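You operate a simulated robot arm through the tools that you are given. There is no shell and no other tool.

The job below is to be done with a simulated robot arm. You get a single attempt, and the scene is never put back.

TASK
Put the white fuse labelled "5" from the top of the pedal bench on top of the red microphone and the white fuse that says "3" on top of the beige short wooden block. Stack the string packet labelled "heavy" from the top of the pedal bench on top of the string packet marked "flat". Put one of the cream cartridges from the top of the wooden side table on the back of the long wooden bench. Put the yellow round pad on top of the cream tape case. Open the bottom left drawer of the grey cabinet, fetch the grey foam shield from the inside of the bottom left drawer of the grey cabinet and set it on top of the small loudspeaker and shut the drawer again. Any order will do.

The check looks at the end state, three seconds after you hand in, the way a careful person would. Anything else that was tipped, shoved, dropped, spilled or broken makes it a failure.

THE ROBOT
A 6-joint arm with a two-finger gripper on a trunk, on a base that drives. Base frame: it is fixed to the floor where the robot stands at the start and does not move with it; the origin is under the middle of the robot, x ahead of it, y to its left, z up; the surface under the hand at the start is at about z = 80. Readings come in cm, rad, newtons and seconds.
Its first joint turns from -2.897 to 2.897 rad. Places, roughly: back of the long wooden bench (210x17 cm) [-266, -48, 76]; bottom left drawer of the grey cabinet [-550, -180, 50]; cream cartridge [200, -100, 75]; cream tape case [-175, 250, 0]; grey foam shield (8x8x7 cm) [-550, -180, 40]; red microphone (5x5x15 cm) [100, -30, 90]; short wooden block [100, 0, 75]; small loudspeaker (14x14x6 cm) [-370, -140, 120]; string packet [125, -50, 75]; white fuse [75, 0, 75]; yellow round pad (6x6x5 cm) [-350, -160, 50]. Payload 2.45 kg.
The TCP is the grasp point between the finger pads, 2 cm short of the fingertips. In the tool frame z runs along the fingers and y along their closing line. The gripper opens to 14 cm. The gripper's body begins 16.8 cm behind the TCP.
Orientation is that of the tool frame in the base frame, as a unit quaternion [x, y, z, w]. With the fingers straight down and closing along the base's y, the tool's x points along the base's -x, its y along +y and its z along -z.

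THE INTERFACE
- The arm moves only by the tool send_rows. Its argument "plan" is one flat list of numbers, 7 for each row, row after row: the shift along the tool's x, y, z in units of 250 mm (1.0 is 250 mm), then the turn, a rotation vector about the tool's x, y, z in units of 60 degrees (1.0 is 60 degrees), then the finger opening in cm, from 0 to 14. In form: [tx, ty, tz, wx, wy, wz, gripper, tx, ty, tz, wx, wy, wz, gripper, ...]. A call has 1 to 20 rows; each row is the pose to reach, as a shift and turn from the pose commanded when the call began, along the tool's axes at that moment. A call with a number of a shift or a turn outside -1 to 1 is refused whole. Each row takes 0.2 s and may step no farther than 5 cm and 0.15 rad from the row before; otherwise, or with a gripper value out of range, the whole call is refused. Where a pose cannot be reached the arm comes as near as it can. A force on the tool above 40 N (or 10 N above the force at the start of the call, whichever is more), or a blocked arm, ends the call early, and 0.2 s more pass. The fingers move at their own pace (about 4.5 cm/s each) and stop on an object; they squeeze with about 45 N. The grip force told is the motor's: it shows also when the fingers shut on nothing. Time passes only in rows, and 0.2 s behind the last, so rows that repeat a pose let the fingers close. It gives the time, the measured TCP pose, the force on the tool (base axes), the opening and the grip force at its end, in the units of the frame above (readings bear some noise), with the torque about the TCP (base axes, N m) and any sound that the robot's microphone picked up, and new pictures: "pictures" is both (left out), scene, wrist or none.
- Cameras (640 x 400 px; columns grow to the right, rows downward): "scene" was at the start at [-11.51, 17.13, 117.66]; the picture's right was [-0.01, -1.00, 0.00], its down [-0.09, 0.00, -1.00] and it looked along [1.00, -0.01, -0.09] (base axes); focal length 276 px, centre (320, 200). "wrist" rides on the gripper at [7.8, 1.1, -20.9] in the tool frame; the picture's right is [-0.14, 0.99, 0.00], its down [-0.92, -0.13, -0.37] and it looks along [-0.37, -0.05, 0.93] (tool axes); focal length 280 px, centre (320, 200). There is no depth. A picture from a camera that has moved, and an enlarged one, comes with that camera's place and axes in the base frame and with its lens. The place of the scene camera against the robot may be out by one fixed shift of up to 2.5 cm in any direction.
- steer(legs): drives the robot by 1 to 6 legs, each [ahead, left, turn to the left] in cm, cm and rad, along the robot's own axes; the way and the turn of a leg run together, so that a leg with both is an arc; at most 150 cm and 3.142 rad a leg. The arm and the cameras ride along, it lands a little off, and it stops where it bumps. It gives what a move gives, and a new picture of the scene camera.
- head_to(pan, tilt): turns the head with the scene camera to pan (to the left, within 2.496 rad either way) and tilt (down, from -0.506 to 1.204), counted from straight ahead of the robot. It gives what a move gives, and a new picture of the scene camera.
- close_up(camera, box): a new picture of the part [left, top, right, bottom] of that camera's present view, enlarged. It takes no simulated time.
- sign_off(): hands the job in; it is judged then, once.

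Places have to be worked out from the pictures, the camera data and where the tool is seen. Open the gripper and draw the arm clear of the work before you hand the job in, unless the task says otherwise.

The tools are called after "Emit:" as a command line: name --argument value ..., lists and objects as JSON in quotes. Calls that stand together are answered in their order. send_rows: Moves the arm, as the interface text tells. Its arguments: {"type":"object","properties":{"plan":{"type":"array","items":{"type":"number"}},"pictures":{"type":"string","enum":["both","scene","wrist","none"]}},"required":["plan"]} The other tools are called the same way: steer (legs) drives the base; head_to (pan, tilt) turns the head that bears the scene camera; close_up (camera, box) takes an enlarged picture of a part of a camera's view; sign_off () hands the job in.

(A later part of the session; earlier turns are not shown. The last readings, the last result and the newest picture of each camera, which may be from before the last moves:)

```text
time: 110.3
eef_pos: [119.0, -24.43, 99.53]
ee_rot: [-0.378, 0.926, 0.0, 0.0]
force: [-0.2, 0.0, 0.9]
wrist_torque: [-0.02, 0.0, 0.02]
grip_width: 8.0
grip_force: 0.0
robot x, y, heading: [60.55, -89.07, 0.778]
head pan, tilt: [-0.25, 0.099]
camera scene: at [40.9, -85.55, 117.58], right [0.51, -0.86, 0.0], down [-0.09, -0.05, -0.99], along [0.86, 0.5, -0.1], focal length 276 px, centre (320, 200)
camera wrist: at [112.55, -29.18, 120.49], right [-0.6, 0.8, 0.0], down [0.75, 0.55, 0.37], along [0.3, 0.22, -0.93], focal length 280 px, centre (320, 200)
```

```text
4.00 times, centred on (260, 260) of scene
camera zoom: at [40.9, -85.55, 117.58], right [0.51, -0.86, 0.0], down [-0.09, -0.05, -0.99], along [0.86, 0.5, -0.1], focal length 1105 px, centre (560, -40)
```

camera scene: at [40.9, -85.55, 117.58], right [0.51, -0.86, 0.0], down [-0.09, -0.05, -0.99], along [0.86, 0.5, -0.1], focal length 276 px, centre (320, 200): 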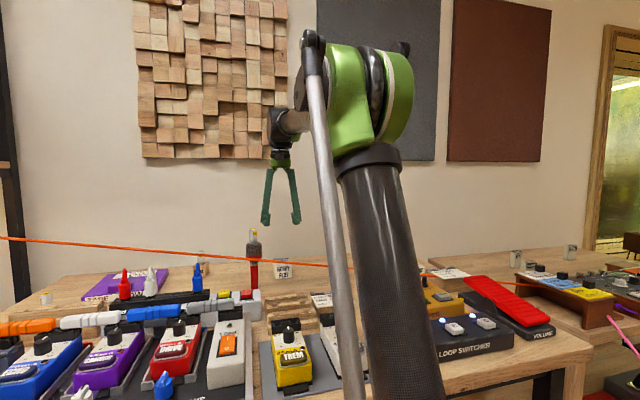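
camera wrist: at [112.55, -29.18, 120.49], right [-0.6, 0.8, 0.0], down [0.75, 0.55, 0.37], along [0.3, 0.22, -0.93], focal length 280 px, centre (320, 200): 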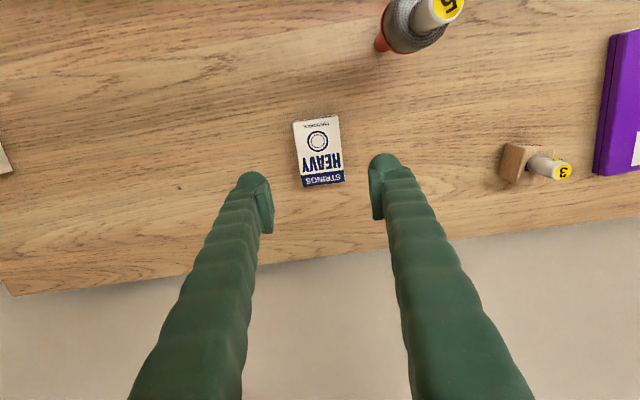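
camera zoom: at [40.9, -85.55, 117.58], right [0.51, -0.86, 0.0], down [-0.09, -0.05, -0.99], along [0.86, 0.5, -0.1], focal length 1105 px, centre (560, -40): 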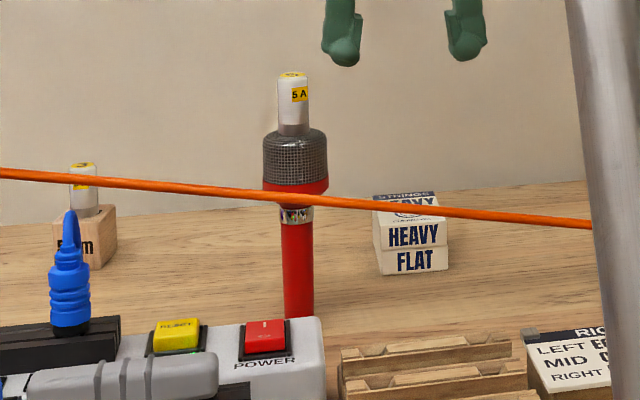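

All three stacks are standing. I raise and retract the hand clear over the cord, then look toward the side table on the right.

Emit:
send_rows --plan '[0.04, -0.04, -0.16, 0, 0, 0, 6, 0.1, -0.08, -0.32, 0, 0, 0, 6, 0.2, -0.12, -0.46, 0, 0, 0, 6, 0.36, -0.16, -0.52, 0, 0, 0, 6, 0.54, -0.16, -0.54, 0, 0, 0, 6, 0.72, -0.16, -0.54, 0, 0, 0, 6, 0.9, -0.16, -0.54, 0, 0, 0, 6, 1.0, -0.16, -0.54, 0, 0, 0, 6]' --pictures "none"

Emit:
head_to --pan -0.9 --tilt 0.35

Emit:
close_up --camera "wrist" --box '[0, 0, 320, 200]'

```text
time: 112.1
eef_pos: [103.56, -45.01, 113.05]
ee_rot: [-0.378, 0.926, 0.0, 0.0]
force: [0.2, -0.2, 0.4]
wrist_torque: [-0.04, 0.03, -0.04]
grip_width: 6.02
grip_force: 0.2
robot x, y, heading: [60.78, -89.22, 0.779]
head pan, tilt: [-0.25, 0.099]
```

```text
time: 113.2
eef_pos: [103.62, -44.86, 113.06]
ee_rot: [-0.378, 0.926, -0.001, 0.0]
force: [0.0, 0.8, 0.3]
wrist_torque: [0.03, -0.01, 0.03]
grip_width: 6.02
grip_force: 0.0
robot x, y, heading: [60.42, -88.96, 0.783]
head pan, tilt: [-0.901, 0.351]
camera scene: at [42.2, -91.33, 115.25], right [-0.12, -0.99, 0.0], down [-0.34, 0.04, -0.94], along [0.93, -0.11, -0.34], focal length 276 px, centre (320, 200)
```

scene: 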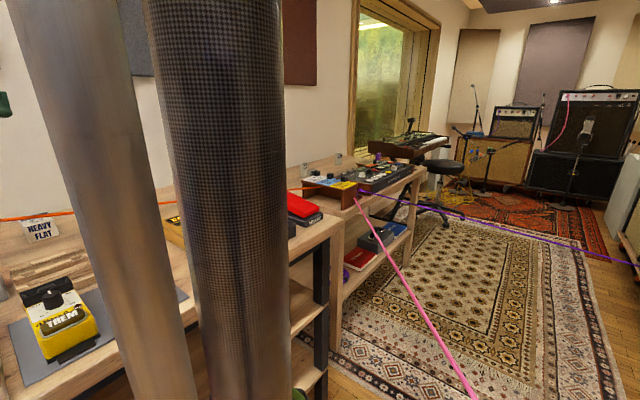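

```text
2.00 times, centred on (160, 100) of wrist
camera zoom: at [97.11, -49.67, 133.93], right [-0.6, 0.8, 0.0], down [0.75, 0.55, 0.37], along [0.3, 0.22, -0.93], focal length 561 px, centre (640, 400)
```

zoom: 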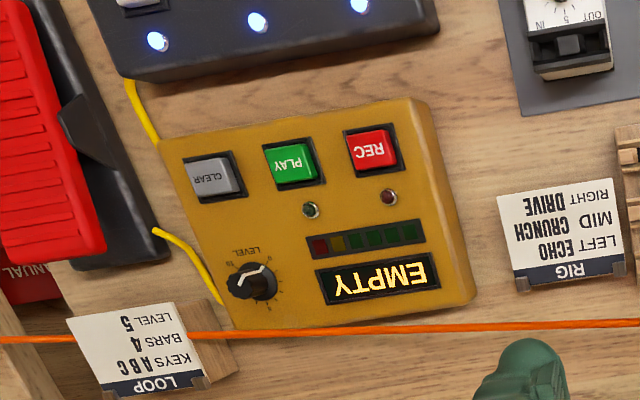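

The pink cord starts at the side table's front and runs back across the floor; a purple one runs off the other way. I look along both to see where they go.

Emit:
head_to --pan -1.6 --tilt 0.35

Emit:
head_to --pan -2.4 --tilt 0.3

Emit:
head_to --pan 2.45 --tilt 0.25

```text
time: 114.2
eef_pos: [103.47, -44.85, 113.05]
ee_rot: [-0.377, 0.926, -0.001, 0.001]
force: [0.1, 0.0, -0.4]
wrist_torque: [0.02, 0.02, -0.04]
grip_width: 6.02
grip_force: 0.1
robot x, y, heading: [60.7, -89.17, 0.776]
head pan, tilt: [-1.6, 0.351]
camera scene: at [39.31, -97.02, 115.24], right [-0.73, -0.68, 0.0], down [-0.23, 0.25, -0.94], along [0.64, -0.69, -0.34], focal length 276 px, centre (320, 200)
```

scene: 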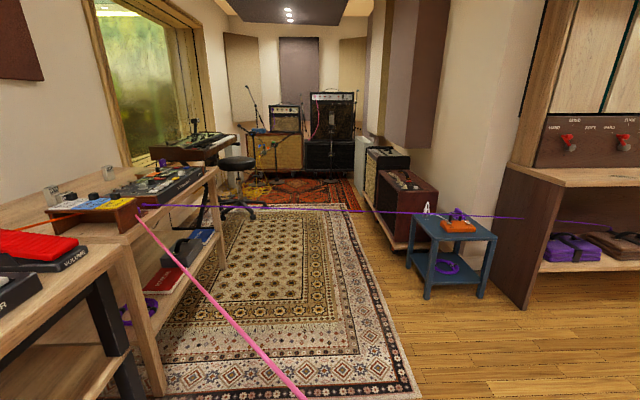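

```text
time: 115.4
eef_pos: [103.56, -44.87, 112.96]
ee_rot: [-0.378, 0.926, 0.0, -0.001]
force: [0.5, -0.2, 0.0]
wrist_torque: [0.01, 0.0, 0.0]
grip_width: 6.02
grip_force: 0.0
robot x, y, heading: [60.64, -88.71, 0.78]
head pan, tilt: [-2.4, 0.3]
camera scene: at [32.51, -99.55, 115.72], right [-1.0, 0.05, 0.0], down [0.01, 0.3, -0.96], along [-0.05, -0.95, -0.3], focal length 276 px, centre (320, 200)
```

scene: 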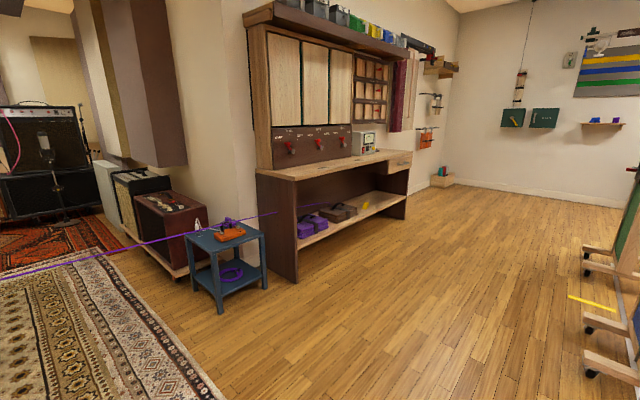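

```text
time: 119.2
eef_pos: [103.54, -44.84, 113.0]
ee_rot: [-0.378, 0.926, 0.0, 0.0]
force: [-0.2, 0.5, -0.5]
wrist_torque: [-0.01, -0.01, -0.01]
grip_width: 6.02
grip_force: 0.0
robot x, y, heading: [60.57, -89.05, 0.783]
head pan, tilt: [2.45, 0.25]
camera scene: at [23.65, -91.06, 116.19], right [-0.09, 1.0, 0.0], down [0.25, 0.02, -0.97], along [-0.97, -0.09, -0.25], focal length 276 px, centre (320, 200)
```

scene: 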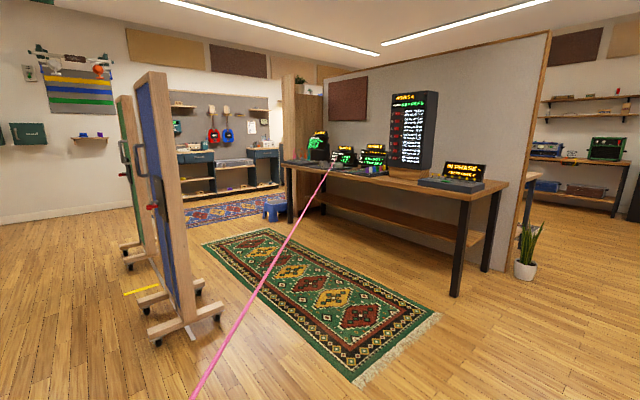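

Both cords start at the yellow/blue box on the side table's front edge. I zoom to find the cream cartridges on the side table.

Emit:
head_to --pan -1.4 --tilt 0.35

Emit:
close_up --camera "scene" --box '[20, 110, 260, 260]'

```text
time: 122.4
eef_pos: [103.57, -44.91, 113.11]
ee_rot: [-0.377, 0.926, 0.0, -0.001]
force: [-1.2, -0.5, -0.2]
wrist_torque: [-0.02, 0.0, 0.0]
grip_width: 6.02
grip_force: 0.0
robot x, y, heading: [60.61, -89.06, 0.787]
head pan, tilt: [-1.4, 0.351]
camera scene: at [40.54, -95.62, 115.24], right [-0.58, -0.81, 0.0], down [-0.28, 0.2, -0.94], along [0.77, -0.54, -0.34], focal length 276 px, centre (320, 200)
```

scene: 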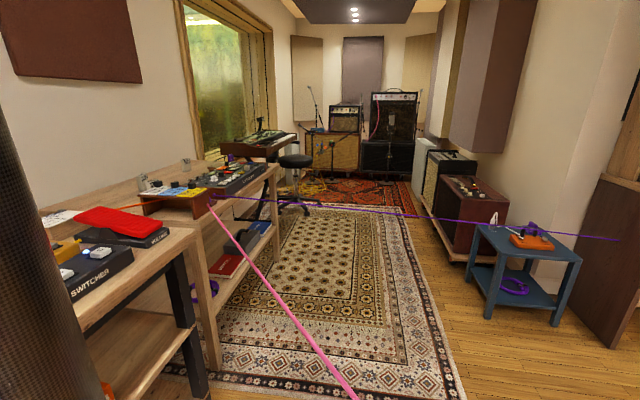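

```text
2.67 times, centred on (140, 185) of scene
camera zoom: at [40.54, -95.62, 115.24], right [-0.58, -0.81, 0.0], down [-0.28, 0.2, -0.94], along [0.77, -0.54, -0.34], focal length 737 px, centre (800, 240)
```

zoom: 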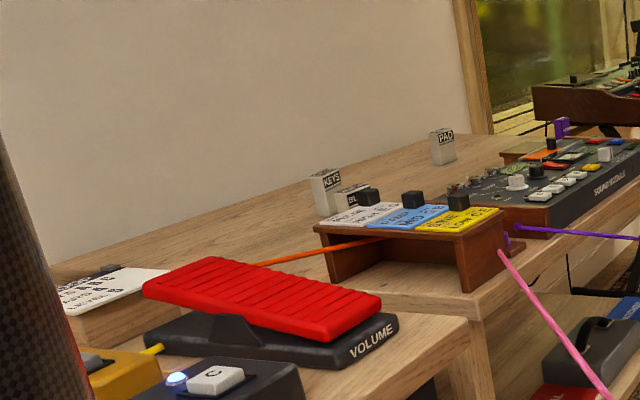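

Three cream cartridges (KEYS, BL.., PAD) stand on the side table; the best place to reach them is the wedge beyond the pink cord, which I need to get around anyway for the other jobs. I fold the arm in and start driving out along the bench toward the passage on the left.

Emit:
send_rows --plan '[0.16, 0, -0.06, 0, 0, 0, 6, 0.32, 0, -0.14, 0, 0, 0, 6, 0.48, 0, -0.22, 0, 0, 0, 6, 0.64, 0, -0.28, 0, 0, 0, 6, 0.8, 0, -0.3, 0, 0, 0, 6, 0.86, 0, -0.3, 0, 0, 0, 6]' --pictures "none"

Emit:
steer --legs '[[-2, 0, 0], [0, 50, 0], [-24, 0, 0]]'

Emit:
head_to --pan 1.5 --tilt 0.3

```text
time: 123.8
eef_pos: [88.69, -59.99, 120.52]
ee_rot: [-0.378, 0.926, 0.0, -0.001]
force: [0.4, -0.6, 0.5]
wrist_torque: [0.0, -0.01, 0.01]
grip_width: 6.01
grip_force: 0.0
robot x, y, heading: [60.34, -88.99, 0.778]
head pan, tilt: [-1.4, 0.351]
```

```text
time: 128.4
eef_pos: [36.71, -43.25, 120.61]
ee_rot: [-0.379, 0.926, 0.001, 0.0]
force: [-0.3, 0.8, 0.6]
wrist_torque: [-0.01, -0.01, 0.02]
grip_width: 6.0
grip_force: 0.2
robot x, y, heading: [8.54, -72.24, 0.786]
head pan, tilt: [-1.4, 0.351]
camera scene: at [-11.47, -78.99, 115.24], right [-0.58, -0.82, 0.0], down [-0.28, 0.2, -0.94], along [0.77, -0.54, -0.34], focal length 276 px, centre (320, 200)
```

scene: 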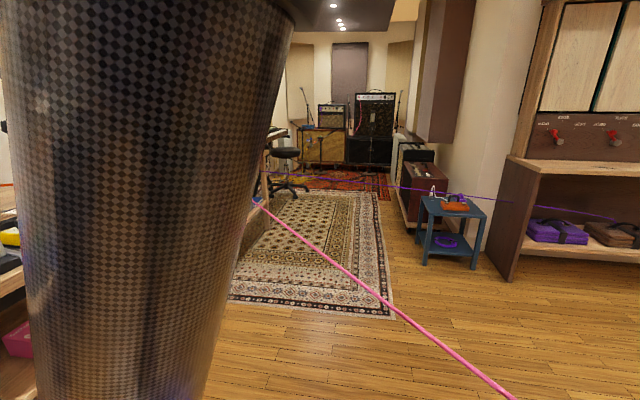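

```text
time: 130.9
eef_pos: [36.65, -43.27, 120.53]
ee_rot: [-0.378, 0.926, -0.001, 0.0]
force: [0.2, 0.5, 0.1]
wrist_torque: [0.03, 0.02, -0.01]
grip_width: 6.02
grip_force: 0.0
robot x, y, heading: [8.31, -72.41, 0.781]
head pan, tilt: [1.499, 0.3]
camera scene: at [-25.15, -66.52, 115.71], right [0.76, 0.65, 0.0], down [0.19, -0.22, -0.96], along [-0.62, 0.72, -0.3], focal length 276 px, centre (320, 200)
```

scene: 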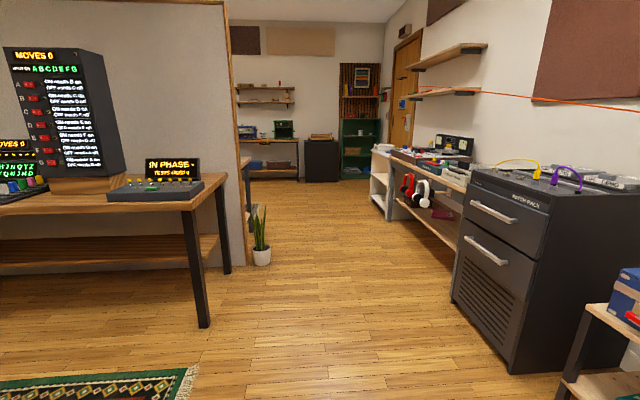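

The passage ahead-left is clear (plant near (-190,53), rack front well off). I slide left through it in two legs.

Emit:
steer --legs '[[4, 0, 0], [0, 150, 0], [0, 150, 0]]'

Emit:
head_to --pan 0.6 --tilt 0.4

Emit:
head_to --pan 2.3 --tilt 0.3

```text
time: 145.8
eef_pos: [-164.75, 175.1, 120.58]
ee_rot: [-0.355, 0.935, 0.0, 0.0]
force: [0.0, 0.4, 0.2]
wrist_torque: [-0.01, 0.0, -0.04]
grip_width: 5.98
grip_force: 0.1
robot x, y, heading: [-194.18, 147.33, 0.73]
head pan, tilt: [1.499, 0.3]
camera scene: at [-227.63, 154.92, 115.71], right [0.79, 0.61, 0.0], down [0.18, -0.23, -0.96], along [-0.59, 0.75, -0.3], focal length 276 px, centre (320, 200)
```

scene: 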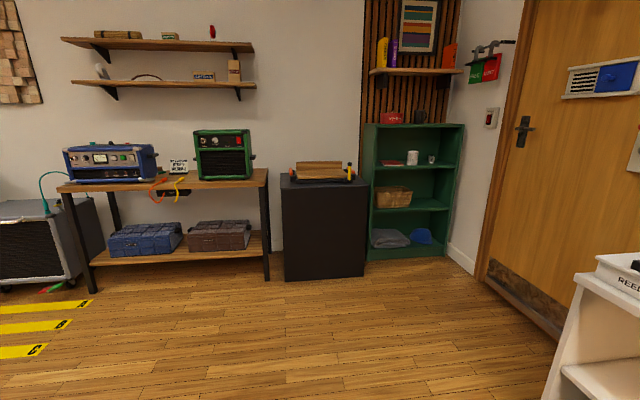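

```text
time: 147.0
eef_pos: [-164.71, 175.2, 120.72]
ee_rot: [-0.355, 0.935, 0.0, 0.0]
force: [-0.5, -0.4, 1.0]
wrist_torque: [-0.03, -0.01, 0.0]
grip_width: 5.98
grip_force: 0.0
robot x, y, heading: [-194.33, 147.8, 0.735]
head pan, tilt: [0.6, 0.4]
camera scene: at [-219.72, 156.55, 114.79], right [0.97, -0.24, 0.0], down [-0.09, -0.38, -0.92], along [0.22, 0.9, -0.39], focal length 276 px, centre (320, 200)
```

scene: 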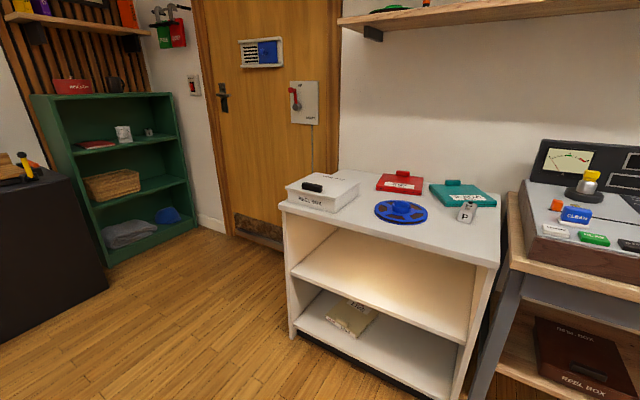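

```text
time: 148.7
eef_pos: [-164.74, 175.12, 120.55]
ee_rot: [-0.355, 0.935, -0.001, 0.001]
force: [-0.4, 0.2, -0.1]
wrist_torque: [0.0, 0.0, -0.02]
grip_width: 6.02
grip_force: 0.0
robot x, y, heading: [-194.21, 147.59, 0.73]
head pan, tilt: [2.3, 0.3]
camera scene: at [-231.19, 148.57, 115.71], right [0.11, 0.99, 0.0], down [0.29, -0.03, -0.96], along [-0.95, 0.11, -0.3], focal length 276 px, centre (320, 200)
```

scene: 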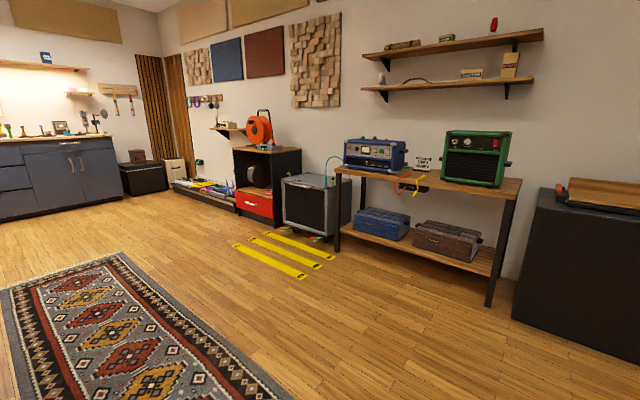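

The white shelf unit holds a cream case on its bottom shelf — the tape case. The grey cabinet is visible far left in the last view. I zoom on the tape case.

Emit:
head_to --pan 0.6 --tilt 0.6

Emit:
close_up --camera "scene" --box '[260, 80, 520, 300]'

Emit:
head_to --pan 2.48 --tilt 0.3

```text
time: 150.5
eef_pos: [-164.87, 175.18, 120.65]
ee_rot: [-0.355, 0.935, 0.0, 0.0]
force: [0.1, -0.4, 0.1]
wrist_torque: [-0.01, 0.02, 0.02]
grip_width: 6.01
grip_force: 0.0
robot x, y, heading: [-194.17, 147.61, 0.728]
head pan, tilt: [0.6, 0.6]
camera scene: at [-219.82, 156.13, 112.97], right [0.97, -0.24, 0.0], down [-0.13, -0.55, -0.83], along [0.19, 0.8, -0.56], focal length 276 px, centre (320, 200)
```

scene: 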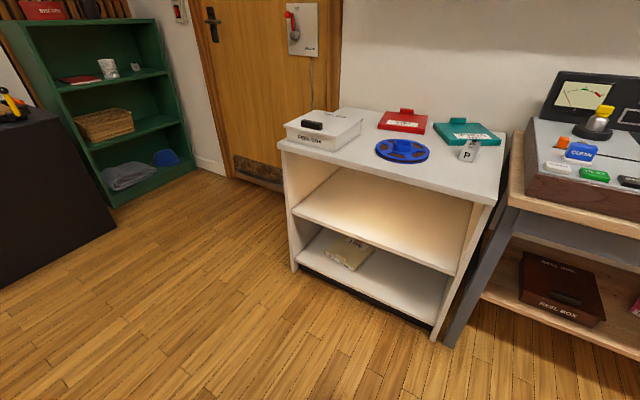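

```text
1.82 times, centred on (390, 190) of scene
camera zoom: at [-219.82, 156.13, 112.97], right [0.97, -0.24, 0.0], down [-0.13, -0.55, -0.83], along [0.19, 0.8, -0.56], focal length 502 px, centre (193, 218)
```

zoom: 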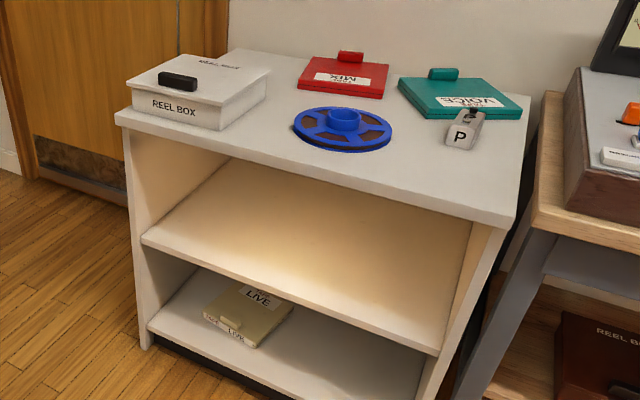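

```text
time: 152.3
eef_pos: [-164.81, 175.18, 120.66]
ee_rot: [-0.355, 0.935, 0.0, -0.001]
force: [0.5, -0.4, 0.0]
wrist_torque: [-0.03, -0.01, -0.02]
grip_width: 6.03
grip_force: 0.1
robot x, y, heading: [-194.68, 147.99, 0.733]
head pan, tilt: [2.48, 0.3]
camera scene: at [-231.22, 146.9, 115.71], right [-0.07, 1.0, 0.0], down [0.3, 0.02, -0.96], along [-0.95, -0.07, -0.3], focal length 276 px, centre (320, 200)
```

scene: 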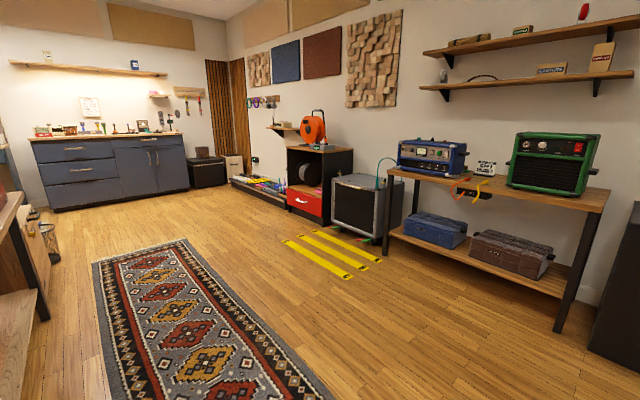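

The cream case is marked LIVE on the bottom shelf. I zoom on the grey-blue cabinet on the far wall.

Emit:
close_up --camera "scene" --box '[0, 80, 240, 230]'

Emit:
close_up --camera "scene" --box '[0, 160, 120, 400]'

```text
2.67 times, centred on (120, 155) of scene
camera zoom: at [-231.22, 146.9, 115.71], right [-0.07, 1.0, 0.0], down [0.3, 0.02, -0.96], along [-0.95, -0.07, -0.3], focal length 737 px, centre (853, 320)
```

zoom: 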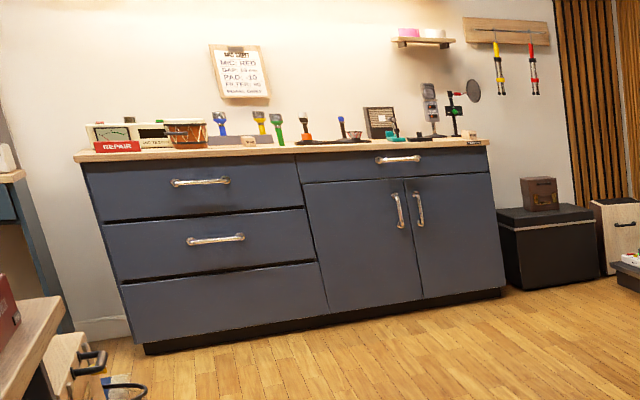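

```text
1.67 times, centred on (60, 280) of scene
camera zoom: at [-231.22, 146.9, 115.71], right [-0.07, 1.0, 0.0], down [0.3, 0.02, -0.96], along [-0.95, -0.07, -0.3], focal length 460 px, centre (753, 67)
```

zoom: 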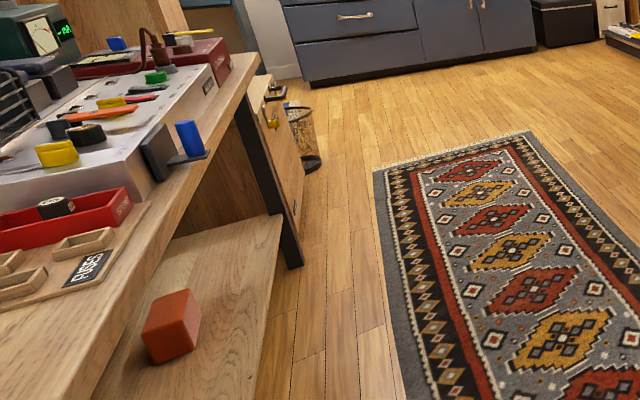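

The cabinet stands on the far wall near (-548,-180). I turn around to face it and drive down the room, keeping clear of the bench on the left.

Emit:
steer --legs '[[0, 0, -3.087], [0, -55, 0], [120, 0, 0]]'

Emit:
head_to --pan 0.1 --tilt 0.25

Emit:
head_to --pan 0.8 --tilt 0.2

```text
time: 168.3
eef_pos: [-341.0, 63.55, 120.53]
ee_rot: [0.911, 0.413, 0.0, 0.0]
force: [0.2, -0.1, 0.3]
wrist_torque: [0.03, 0.0, 0.01]
grip_width: 5.98
grip_force: 0.0
robot x, y, heading: [-314.65, 94.9, -2.283]
head pan, tilt: [2.48, 0.3]
camera scene: at [-281.87, 98.93, 115.71], right [0.19, -0.98, 0.0], down [-0.29, -0.06, -0.96], along [0.94, 0.18, -0.3], focal length 276 px, centre (320, 200)
```

scene: 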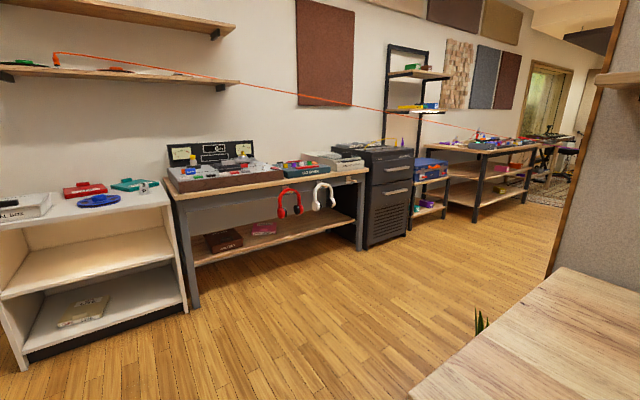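

```text
time: 170.5
eef_pos: [-340.99, 63.64, 120.53]
ee_rot: [0.911, 0.412, 0.0, 0.0]
force: [0.6, -0.9, 1.1]
wrist_torque: [0.0, 0.0, 0.0]
grip_width: 5.99
grip_force: 0.1
robot x, y, heading: [-314.86, 94.48, -2.288]
head pan, tilt: [0.099, 0.25]
camera scene: at [-296.43, 89.51, 116.19], right [-0.82, 0.58, 0.0], down [0.14, 0.2, -0.97], along [-0.56, -0.79, -0.25], focal length 276 px, centre (320, 200)
```

scene: 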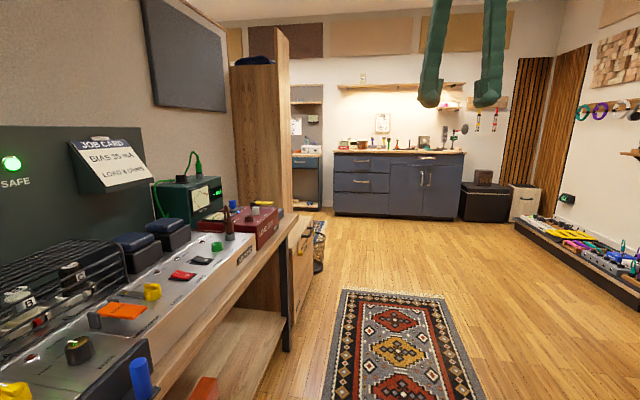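

```text
time: 171.6
eef_pos: [-340.92, 63.57, 120.62]
ee_rot: [0.911, 0.412, 0.0, 0.0]
force: [-0.5, -0.9, 0.5]
wrist_torque: [-0.01, 0.03, 0.01]
grip_width: 6.02
grip_force: 0.0
robot x, y, heading: [-315.04, 94.53, -2.283]
head pan, tilt: [0.799, 0.201]
camera scene: at [-290.26, 87.85, 116.64], right [-1.0, -0.08, 0.0], down [-0.02, 0.2, -0.98], along [0.08, -0.98, -0.2], focal length 276 px, centre (320, 200)
```

scene: 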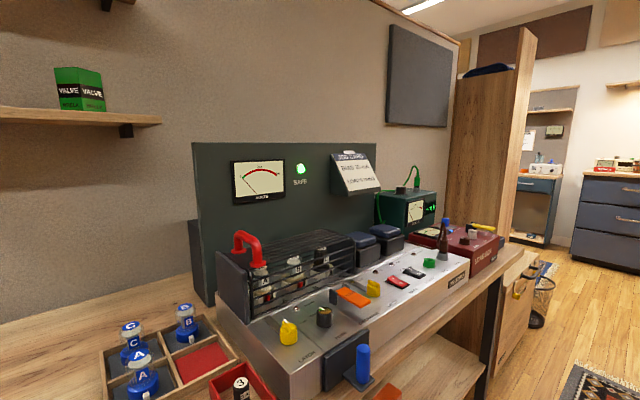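

The cabinet is ahead with the bin and bench on my left; my lane is clear. I straighten and drive to about a metre from the cabinet.

Emit:
steer --legs '[[0, 0, -0.071], [130, 0, 0]]'

Emit:
steer --legs '[[130, 0, 0]]'

Emit:
head_to --pan 0.15 --tilt 0.6

Emit:
head_to --pan 1.6 --tilt 0.1

```text
time: 178.4
eef_pos: [-431.46, -25.86, 120.49]
ee_rot: [0.921, 0.389, 0.0, -0.001]
force: [0.4, 0.6, 0.0]
wrist_torque: [0.02, -0.01, 0.01]
grip_width: 6.0
grip_force: 0.0
robot x, y, heading: [-403.98, 3.77, -2.337]
head pan, tilt: [0.799, 0.201]
camera scene: at [-379.6, -4.2, 116.64], right [-1.0, -0.03, 0.0], down [-0.01, 0.2, -0.98], along [0.03, -0.98, -0.2], focal length 276 px, centre (320, 200)
```

scene: 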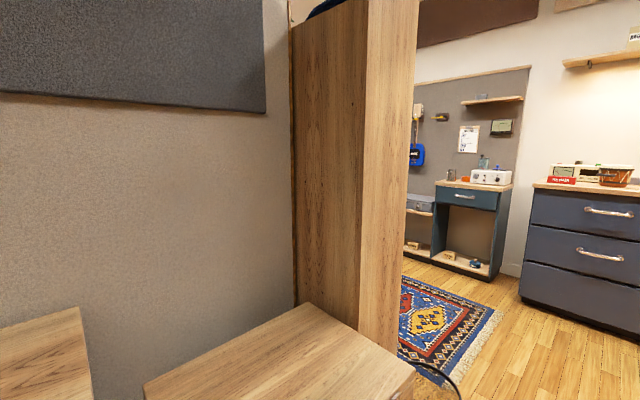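

```text
time: 185.0
eef_pos: [-524.18, -117.25, 120.53]
ee_rot: [0.927, 0.374, 0.0, 0.0]
force: [-0.6, -0.1, 0.4]
wrist_torque: [0.01, 0.01, 0.02]
grip_width: 6.02
grip_force: 0.1
robot x, y, heading: [-495.51, -88.42, -2.366]
head pan, tilt: [0.799, 0.201]
camera scene: at [-471.63, -97.44, 116.64], right [-1.0, 0.0, 0.0], down [0.0, 0.2, -0.98], along [0.0, -0.98, -0.2], focal length 276 px, centre (320, 200)
```

scene: 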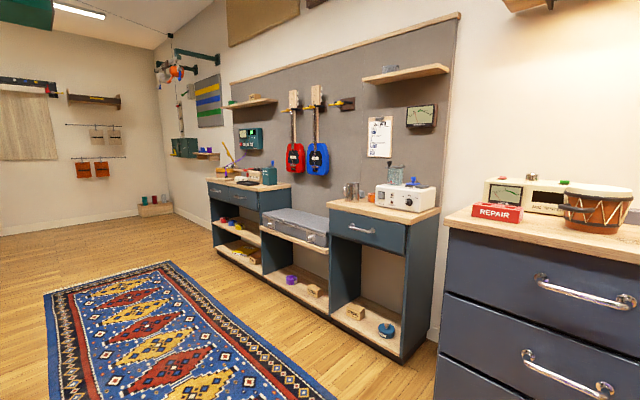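

```text
time: 186.0
eef_pos: [-524.24, -117.37, 120.53]
ee_rot: [0.927, 0.375, 0.0, 0.0]
force: [0.1, -0.2, -0.3]
wrist_torque: [0.0, -0.01, 0.02]
grip_width: 6.01
grip_force: 0.2
robot x, y, heading: [-495.78, -88.75, -2.368]
head pan, tilt: [0.15, 0.6]
camera scene: at [-476.98, -95.17, 112.97], right [-0.8, 0.6, 0.0], down [0.34, 0.45, -0.83], along [-0.5, -0.66, -0.56], focal length 276 px, centre (320, 200)
```

scene: 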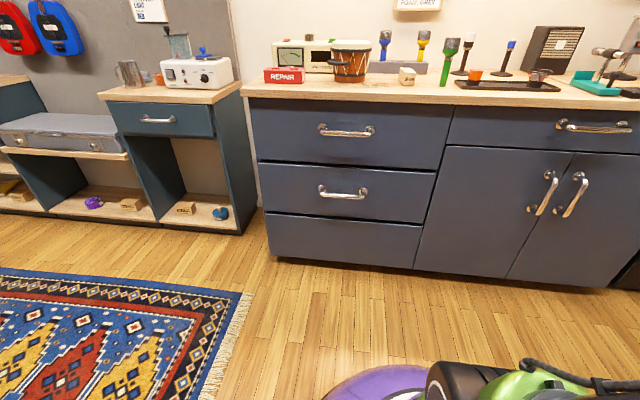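

```text
time: 187.6
eef_pos: [-524.33, -117.41, 120.66]
ee_rot: [0.927, 0.375, 0.0, 0.0]
force: [0.1, 0.8, -0.3]
wrist_torque: [-0.02, -0.02, 0.02]
grip_width: 6.02
grip_force: 0.0
robot x, y, heading: [-495.99, -88.27, -2.37]
head pan, tilt: [1.6, 0.099]
camera scene: at [-465.03, -94.52, 117.58], right [-0.7, -0.72, 0.0], down [-0.07, 0.07, -0.99], along [0.71, -0.69, -0.1], focal length 276 px, centre (320, 200)
```

scene: 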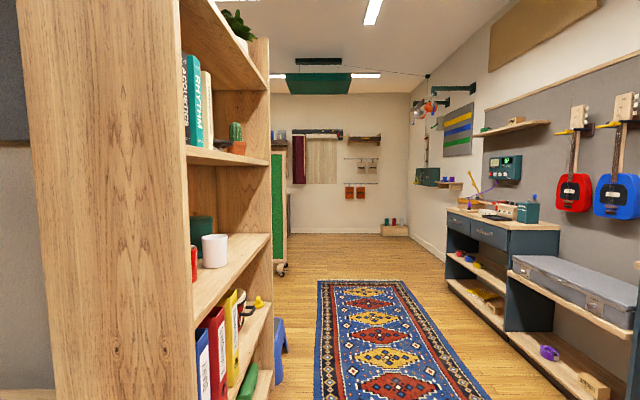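

I'm in front of the cabinet. The lowest-left panel has no handle and sits at z≈13; the handled drawer above (z≈43) matches the given place for the bottom left drawer. I zoom in on it.

Emit:
head_to --pan 0.15 --tilt 0.6

Emit:
close_up --camera "scene" --box '[240, 90, 480, 280]'

```text
time: 189.1
eef_pos: [-524.07, -117.19, 120.53]
ee_rot: [0.927, 0.375, 0.0, 0.0]
force: [1.2, -0.5, 0.5]
wrist_torque: [0.01, 0.02, 0.01]
grip_width: 5.98
grip_force: 0.2
robot x, y, heading: [-495.72, -88.51, -2.37]
head pan, tilt: [0.15, 0.6]
camera scene: at [-476.98, -95.17, 112.97], right [-0.8, 0.6, 0.0], down [0.34, 0.45, -0.83], along [-0.5, -0.66, -0.56], focal length 276 px, centre (320, 200)
```

scene: 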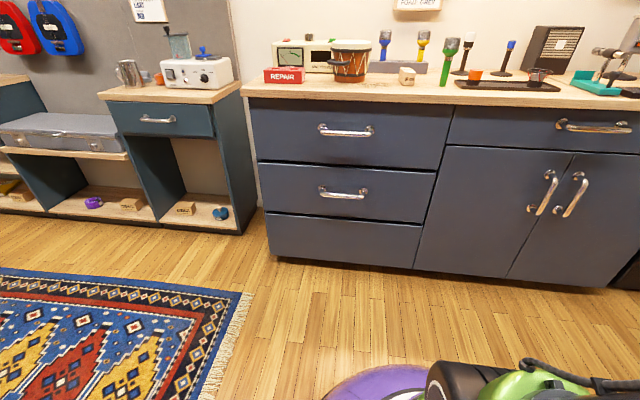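

```text
2.11 times, centred on (360, 185) of scene
camera zoom: at [-476.98, -95.17, 112.97], right [-0.8, 0.6, 0.0], down [0.34, 0.45, -0.83], along [-0.5, -0.66, -0.56], focal length 582 px, centre (236, 232)
```

zoom: 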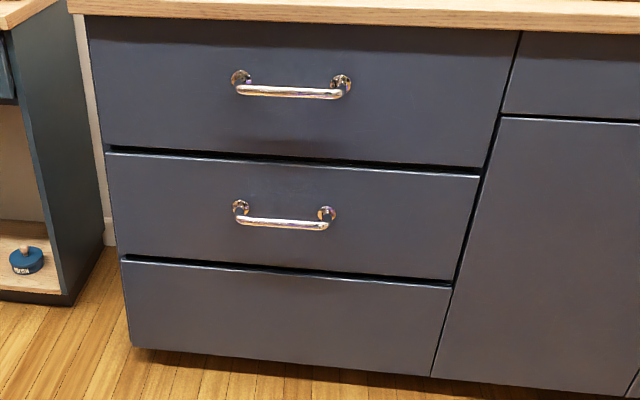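

I align with the drawer handle by shifting left 21 cm, then bring the hand down and turn it so the fingers can close above and below the bar.

Emit:
steer --legs '[[0, 21, 0.012]]'

Emit:
send_rows --plan '[-0.14, 0, 0.08, 0, 0, 0.14, 6, -0.28, 0, 0.2, 0, 0, 0.28, 6, -0.42, 0, 0.32, 0, 0, 0.42, 6, -0.56, 0, 0.46, 0, 0, 0.56, 6, -0.7, 0, 0.58, 0, 0, 0.7, 6, -0.8, 0, 0.7, 0, 0, 0.75, 6]' --pictures "none"

Emit:
send_rows --plan '[0, 0, 0.06, 0, 0, 0.14, 6, 0, 0, 0.14, 0, 0, 0.28, 6, 0, 0, 0.22, 0, 0, 0.42, 6, 0, 0, 0.3, 0, 0, 0.56, 6, 0, 0, 0.38, 0, 0, 0.7, 6, 0, 0, 0.4, 0, 0, 0.75, 6]' --pictures "both"

```text
time: 190.8
eef_pos: [-508.97, -132.6, 120.65]
ee_rot: [0.924, 0.382, 0.0, 0.0]
force: [-0.9, 0.5, -0.2]
wrist_torque: [0.02, 0.0, 0.01]
grip_width: 6.02
grip_force: 0.2
robot x, y, heading: [-481.36, -103.14, -2.352]
head pan, tilt: [0.15, 0.6]
camera scene: at [-462.15, -109.7, 112.97], right [-0.81, 0.59, 0.0], down [0.33, 0.46, -0.83], along [-0.49, -0.67, -0.56], focal length 276 px, centre (320, 200)
```

scene: 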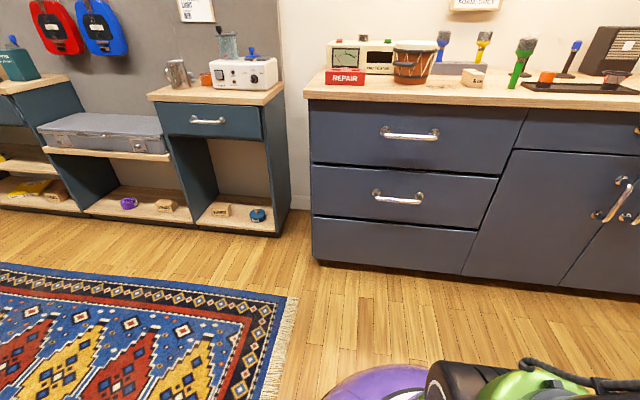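

```text
time: 192.2
eef_pos: [-523.39, -146.16, 103.22]
ee_rot: [1.0, -0.001, -0.001, 0.0]
force: [0.3, -0.2, -0.4]
wrist_torque: [0.01, 0.04, 0.05]
grip_width: 6.01
grip_force: 0.1
robot x, y, heading: [-481.0, -103.72, -2.354]
head pan, tilt: [0.15, 0.6]
```

```text
time: 193.6
eef_pos: [-523.36, -146.68, 93.08]
ee_rot: [0.923, -0.385, 0.001, -0.002]
force: [-1.0, 0.2, 0.2]
wrist_torque: [0.03, 0.01, -0.03]
grip_width: 5.98
grip_force: 0.0
robot x, y, heading: [-481.17, -103.78, -2.349]
head pan, tilt: [0.15, 0.6]
camera scene: at [-462.16, -109.71, 112.97], right [-0.81, 0.59, 0.0], down [0.33, 0.46, -0.82], along [-0.49, -0.67, -0.57], focal length 276 px, centre (320, 200)
camera wrist: at [-518.73, -153.15, 114.0], right [-0.8, -0.6, 0.0], down [-0.56, 0.74, 0.37], along [-0.22, 0.29, -0.93], focal length 280 px, centre (320, 200)
```

scene: 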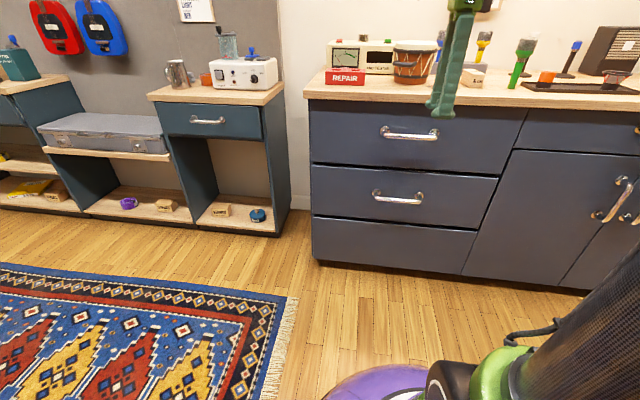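
wrist: 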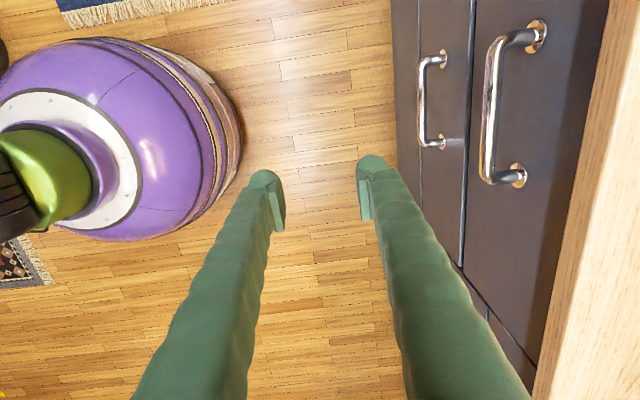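

The handle bar of this drawer is near a point 107 cm ahead if I back up; I need more room to hold the hand nearly level, so I back off 25 cm and 18 cm right (away from the bin).

Emit:
steer --legs '[[-25, -18, 0]]'

Emit:
send_rows --plan '[0.04, 0.12, 0.12, -0.12, 0, 0, 6, 0.08, 0.24, 0.26, -0.24, 0, 0, 6, 0.12, 0.36, 0.4, -0.36, 0, 0, 6, 0.16, 0.48, 0.54, -0.48, 0, 0, 6, 0.2, 0.6, 0.68, -0.6, 0, 0, 6, 0.24, 0.7, 0.82, -0.72, 0, 0, 6]' --pictures "both"

```text
time: 195.7
eef_pos: [-518.81, -116.22, 93.09]
ee_rot: [0.924, -0.381, 0.0, 0.0]
force: [0.1, -0.6, 0.9]
wrist_torque: [0.0, -0.02, 0.0]
grip_width: 6.03
grip_force: 0.2
robot x, y, heading: [-477.04, -72.24, -2.351]
head pan, tilt: [0.15, 0.6]
camera scene: at [-457.78, -78.77, 112.97], right [-0.81, 0.59, 0.0], down [0.33, 0.46, -0.82], along [-0.48, -0.67, -0.57], focal length 276 px, centre (320, 200)
```

scene: 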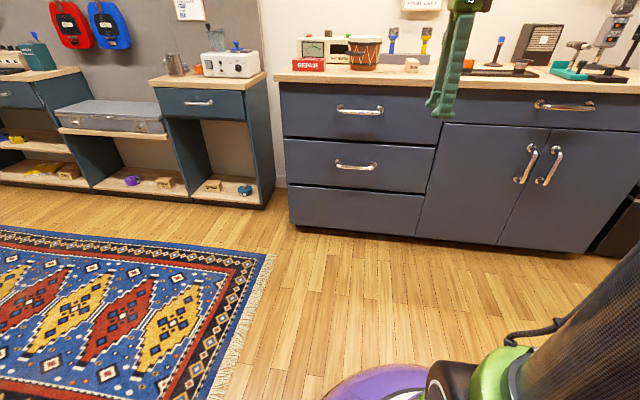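

```text
time: 197.1
eef_pos: [-526.67, -132.99, 72.66]
ee_rot: [0.859, -0.354, -0.142, 0.341]
force: [0.2, 0.8, -0.2]
wrist_torque: [-0.02, 0.02, -0.03]
grip_width: 6.03
grip_force: 0.0
robot x, y, heading: [-476.44, -72.78, -2.35]
head pan, tilt: [0.15, 0.6]
camera scene: at [-457.77, -78.77, 112.97], right [-0.81, 0.59, 0.0], down [0.33, 0.46, -0.83], along [-0.48, -0.67, -0.56], focal length 276 px, centre (320, 200)
camera wrist: at [-511.69, -128.98, 88.57], right [-0.6, -0.42, 0.68], down [-0.41, 0.89, 0.18], along [-0.68, -0.17, -0.71], focal length 280 px, centre (320, 200)
```

scene: 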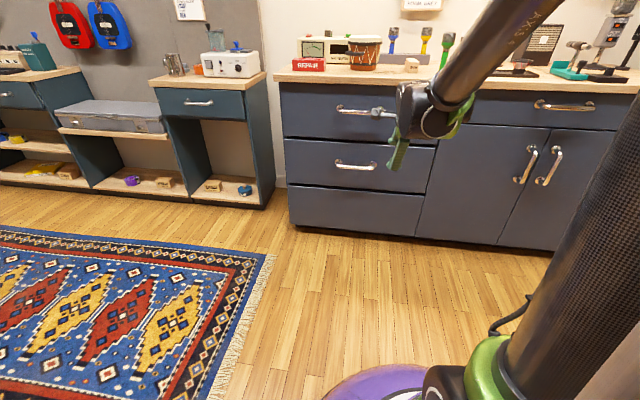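
wrist: 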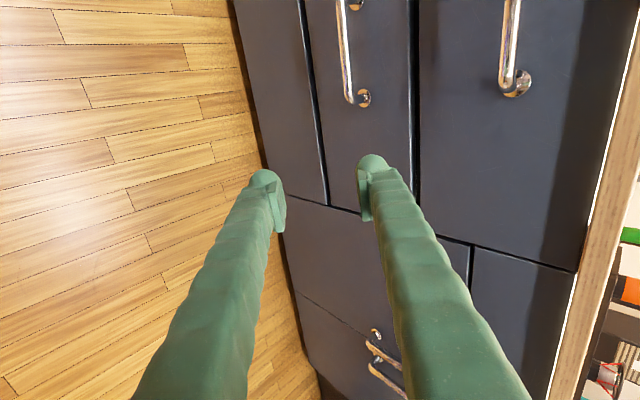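

The bar's ends show the handle centred near a0 -264 at z≈52. I swing the hand left, lower it and level it further toward the handle.

Emit:
send_rows --plan '[0.09, -0.005, 0.14, -0.08, 0, 0, 5, 0.18, -0.01, 0.28, -0.16, 0, 0, 5, 0.27, -0.015, 0.42, -0.24, 0, 0, 5, 0.36, -0.02, 0.56, -0.32, 0, 0, 5, 0.45, -0.03, 0.7, -0.4, 0, 0, 5, 0.53, -0.035, 0.84, -0.47, 0, 0, 5, 0.572, -0.04, 0.96, -0.53, 0, 0, 5]' --pictures "both"

Emit:
close_up --camera "scene" --box '[270, 90, 450, 230]'

```text
time: 198.7
eef_pos: [-527.62, -153.97, 54.43]
ee_rot: [0.734, -0.302, -0.232, 0.563]
force: [0.5, 0.4, 0.1]
wrist_torque: [0.02, -0.02, 0.03]
grip_width: 4.99
grip_force: 0.1
robot x, y, heading: [-477.12, -72.75, -2.35]
head pan, tilt: [0.15, 0.6]
camera scene: at [-457.78, -78.79, 112.97], right [-0.81, 0.59, 0.0], down [0.33, 0.46, -0.82], along [-0.48, -0.67, -0.57], focal length 276 px, centre (320, 200)
camera wrist: at [-508.13, -145.5, 60.97], right [-0.28, -0.08, 0.96], down [-0.38, 0.92, -0.03], along [-0.88, -0.37, -0.29], focal length 280 px, centre (320, 200)
```

scene: 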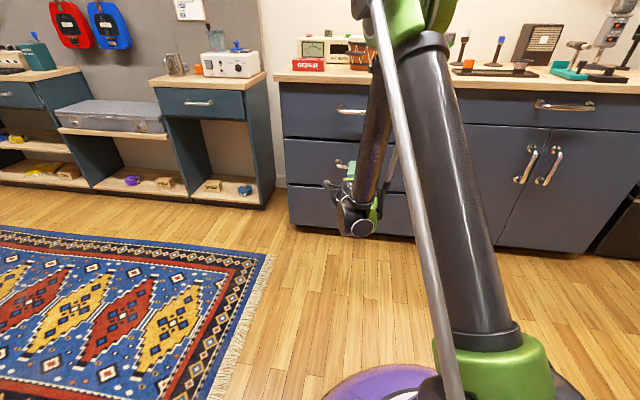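
wrist: 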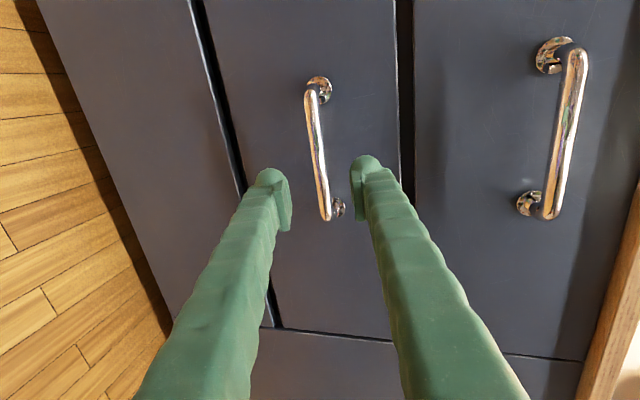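

```text
2.86 times, centred on (360, 160) of scene
camera zoom: at [-457.78, -78.79, 112.97], right [-0.81, 0.59, 0.0], down [0.33, 0.46, -0.82], along [-0.48, -0.67, -0.57], focal length 789 px, centre (206, 314)
```

zoom: 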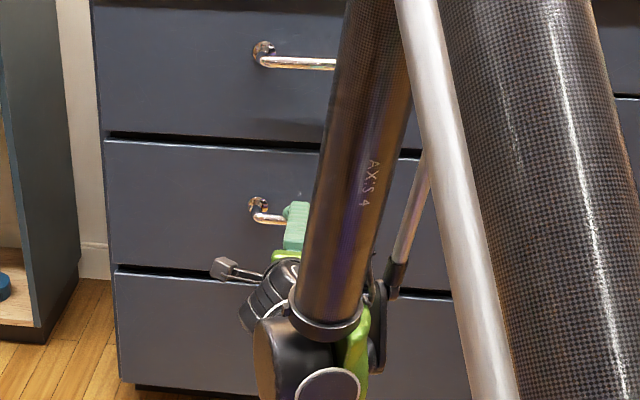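

The handle bar lies right between the fingers on the tool axis, about 13 cm ahead. I advance 10 cm along the tool axis.

Emit:
send_rows --plan '[0, -0.004, 0.12, 0, 0, 0, 5, 0, -0.006, 0.24, 0, 0, 0, 5, 0, -0.008, 0.34, 0, 0, 0, 5, 0, -0.01, 0.4, 0, 0, 0, 5]' --pictures "wrist"

Emit:
close_up --camera "wrist" --box '[220, 100, 420, 300]'

```text
time: 199.7
eef_pos: [-534.66, -160.99, 51.81]
ee_rot: [0.734, -0.301, -0.233, 0.562]
force: [-1.0, 0.2, 0.6]
wrist_torque: [0.03, 0.01, 0.01]
grip_width: 4.98
grip_force: 0.1
robot x, y, heading: [-476.67, -72.77, -2.347]
head pan, tilt: [0.15, 0.6]
camera wrist: at [-515.15, -152.41, 58.14], right [-0.28, -0.09, 0.96], down [-0.38, 0.92, -0.03], along [-0.88, -0.37, -0.29], focal length 280 px, centre (320, 200)
```

wrist: 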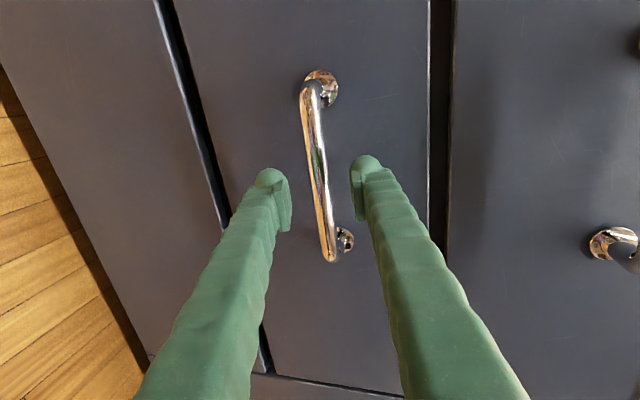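

```text
2.00 times, centred on (320, 200) of wrist
camera zoom: at [-515.15, -152.41, 58.14], right [-0.28, -0.09, 0.96], down [-0.38, 0.92, -0.03], along [-0.88, -0.37, -0.29], focal length 561 px, centre (320, 200)
```

zoom: 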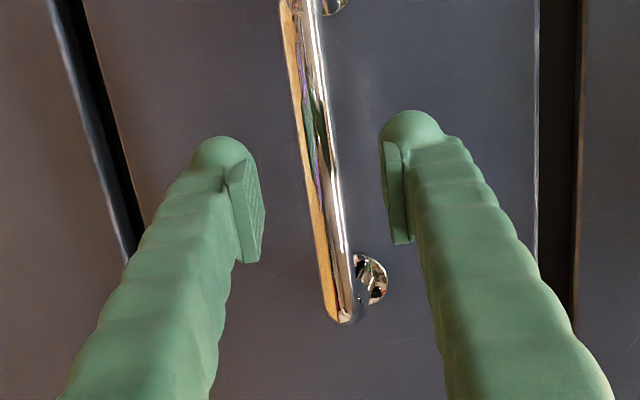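

The bar is about 5 cm ahead of the grasp point. I advance 4.3 cm more and check.

Emit:
send_rows --plan '[0, 0, 0.08, 0, 0, 0, 5, 0, 0, 0.14, 0, 0, 0, 5, 0, 0, 0.172, 0, 0, 0, 5]' --pictures "wrist"

Emit:
close_up --camera "wrist" --box '[220, 100, 420, 300]'

```text
time: 200.5
eef_pos: [-537.47, -163.91, 50.5]
ee_rot: [0.733, -0.302, -0.231, 0.563]
force: [-0.4, -0.5, -0.1]
wrist_torque: [0.02, 0.01, -0.01]
grip_width: 4.99
grip_force: 0.1
robot x, y, heading: [-476.76, -72.85, -2.348]
head pan, tilt: [0.15, 0.6]
camera wrist: at [-518.01, -155.41, 56.98], right [-0.28, -0.09, 0.96], down [-0.38, 0.92, -0.03], along [-0.88, -0.37, -0.29], focal length 280 px, centre (320, 200)
```

wrist: 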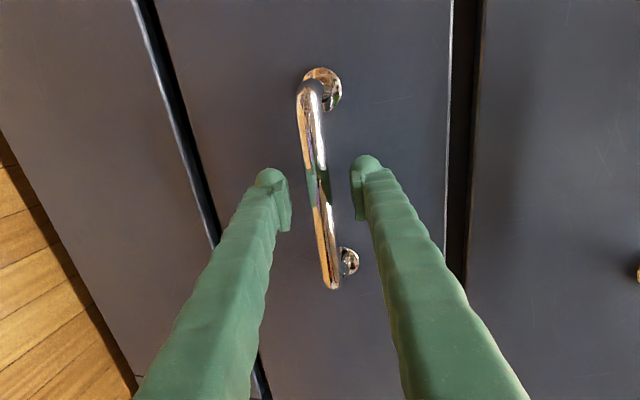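

```text
2.00 times, centred on (320, 200) of wrist
camera zoom: at [-518.01, -155.41, 56.98], right [-0.28, -0.09, 0.96], down [-0.38, 0.92, -0.03], along [-0.88, -0.37, -0.29], focal length 561 px, centre (320, 200)
```

zoom: 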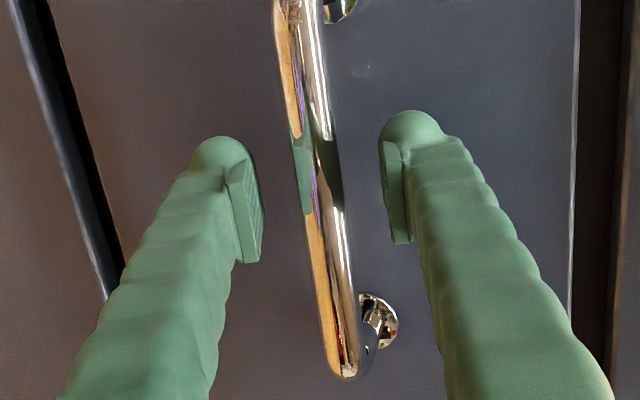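

The bar is between the pads (its reflection shows the fingers alongside). I close on it.

Emit:
send_rows --plan '[0, 0, 0, 0, 0, 0, 3, 0, 0, 0, 0, 0, 0, 1, 0, 0, 0, 0, 0, 0, 0.3, 0, 0, 0, 0, 0, 0, 0.3, 0, 0, 0, 0, 0, 0, 0.3, 0, 0, 0, 0, 0, 0, 0.3]' --pictures "wrist"

```text
time: 201.9
eef_pos: [-537.52, -163.93, 50.55]
ee_rot: [0.734, -0.302, -0.232, 0.563]
force: [-0.3, -1.1, 8.5]
wrist_torque: [-0.46, -0.43, -0.21]
grip_width: 1.59
grip_force: 42.6
robot x, y, heading: [-476.68, -72.53, -2.345]
head pan, tilt: [0.15, 0.6]
camera wrist: at [-518.0, -155.38, 57.02], right [-0.28, -0.09, 0.96], down [-0.38, 0.92, -0.03], along [-0.88, -0.37, -0.29], focal length 280 px, centre (320, 200)
```

wrist: 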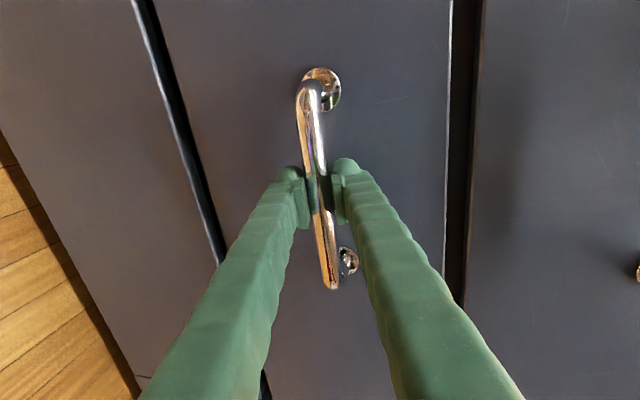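

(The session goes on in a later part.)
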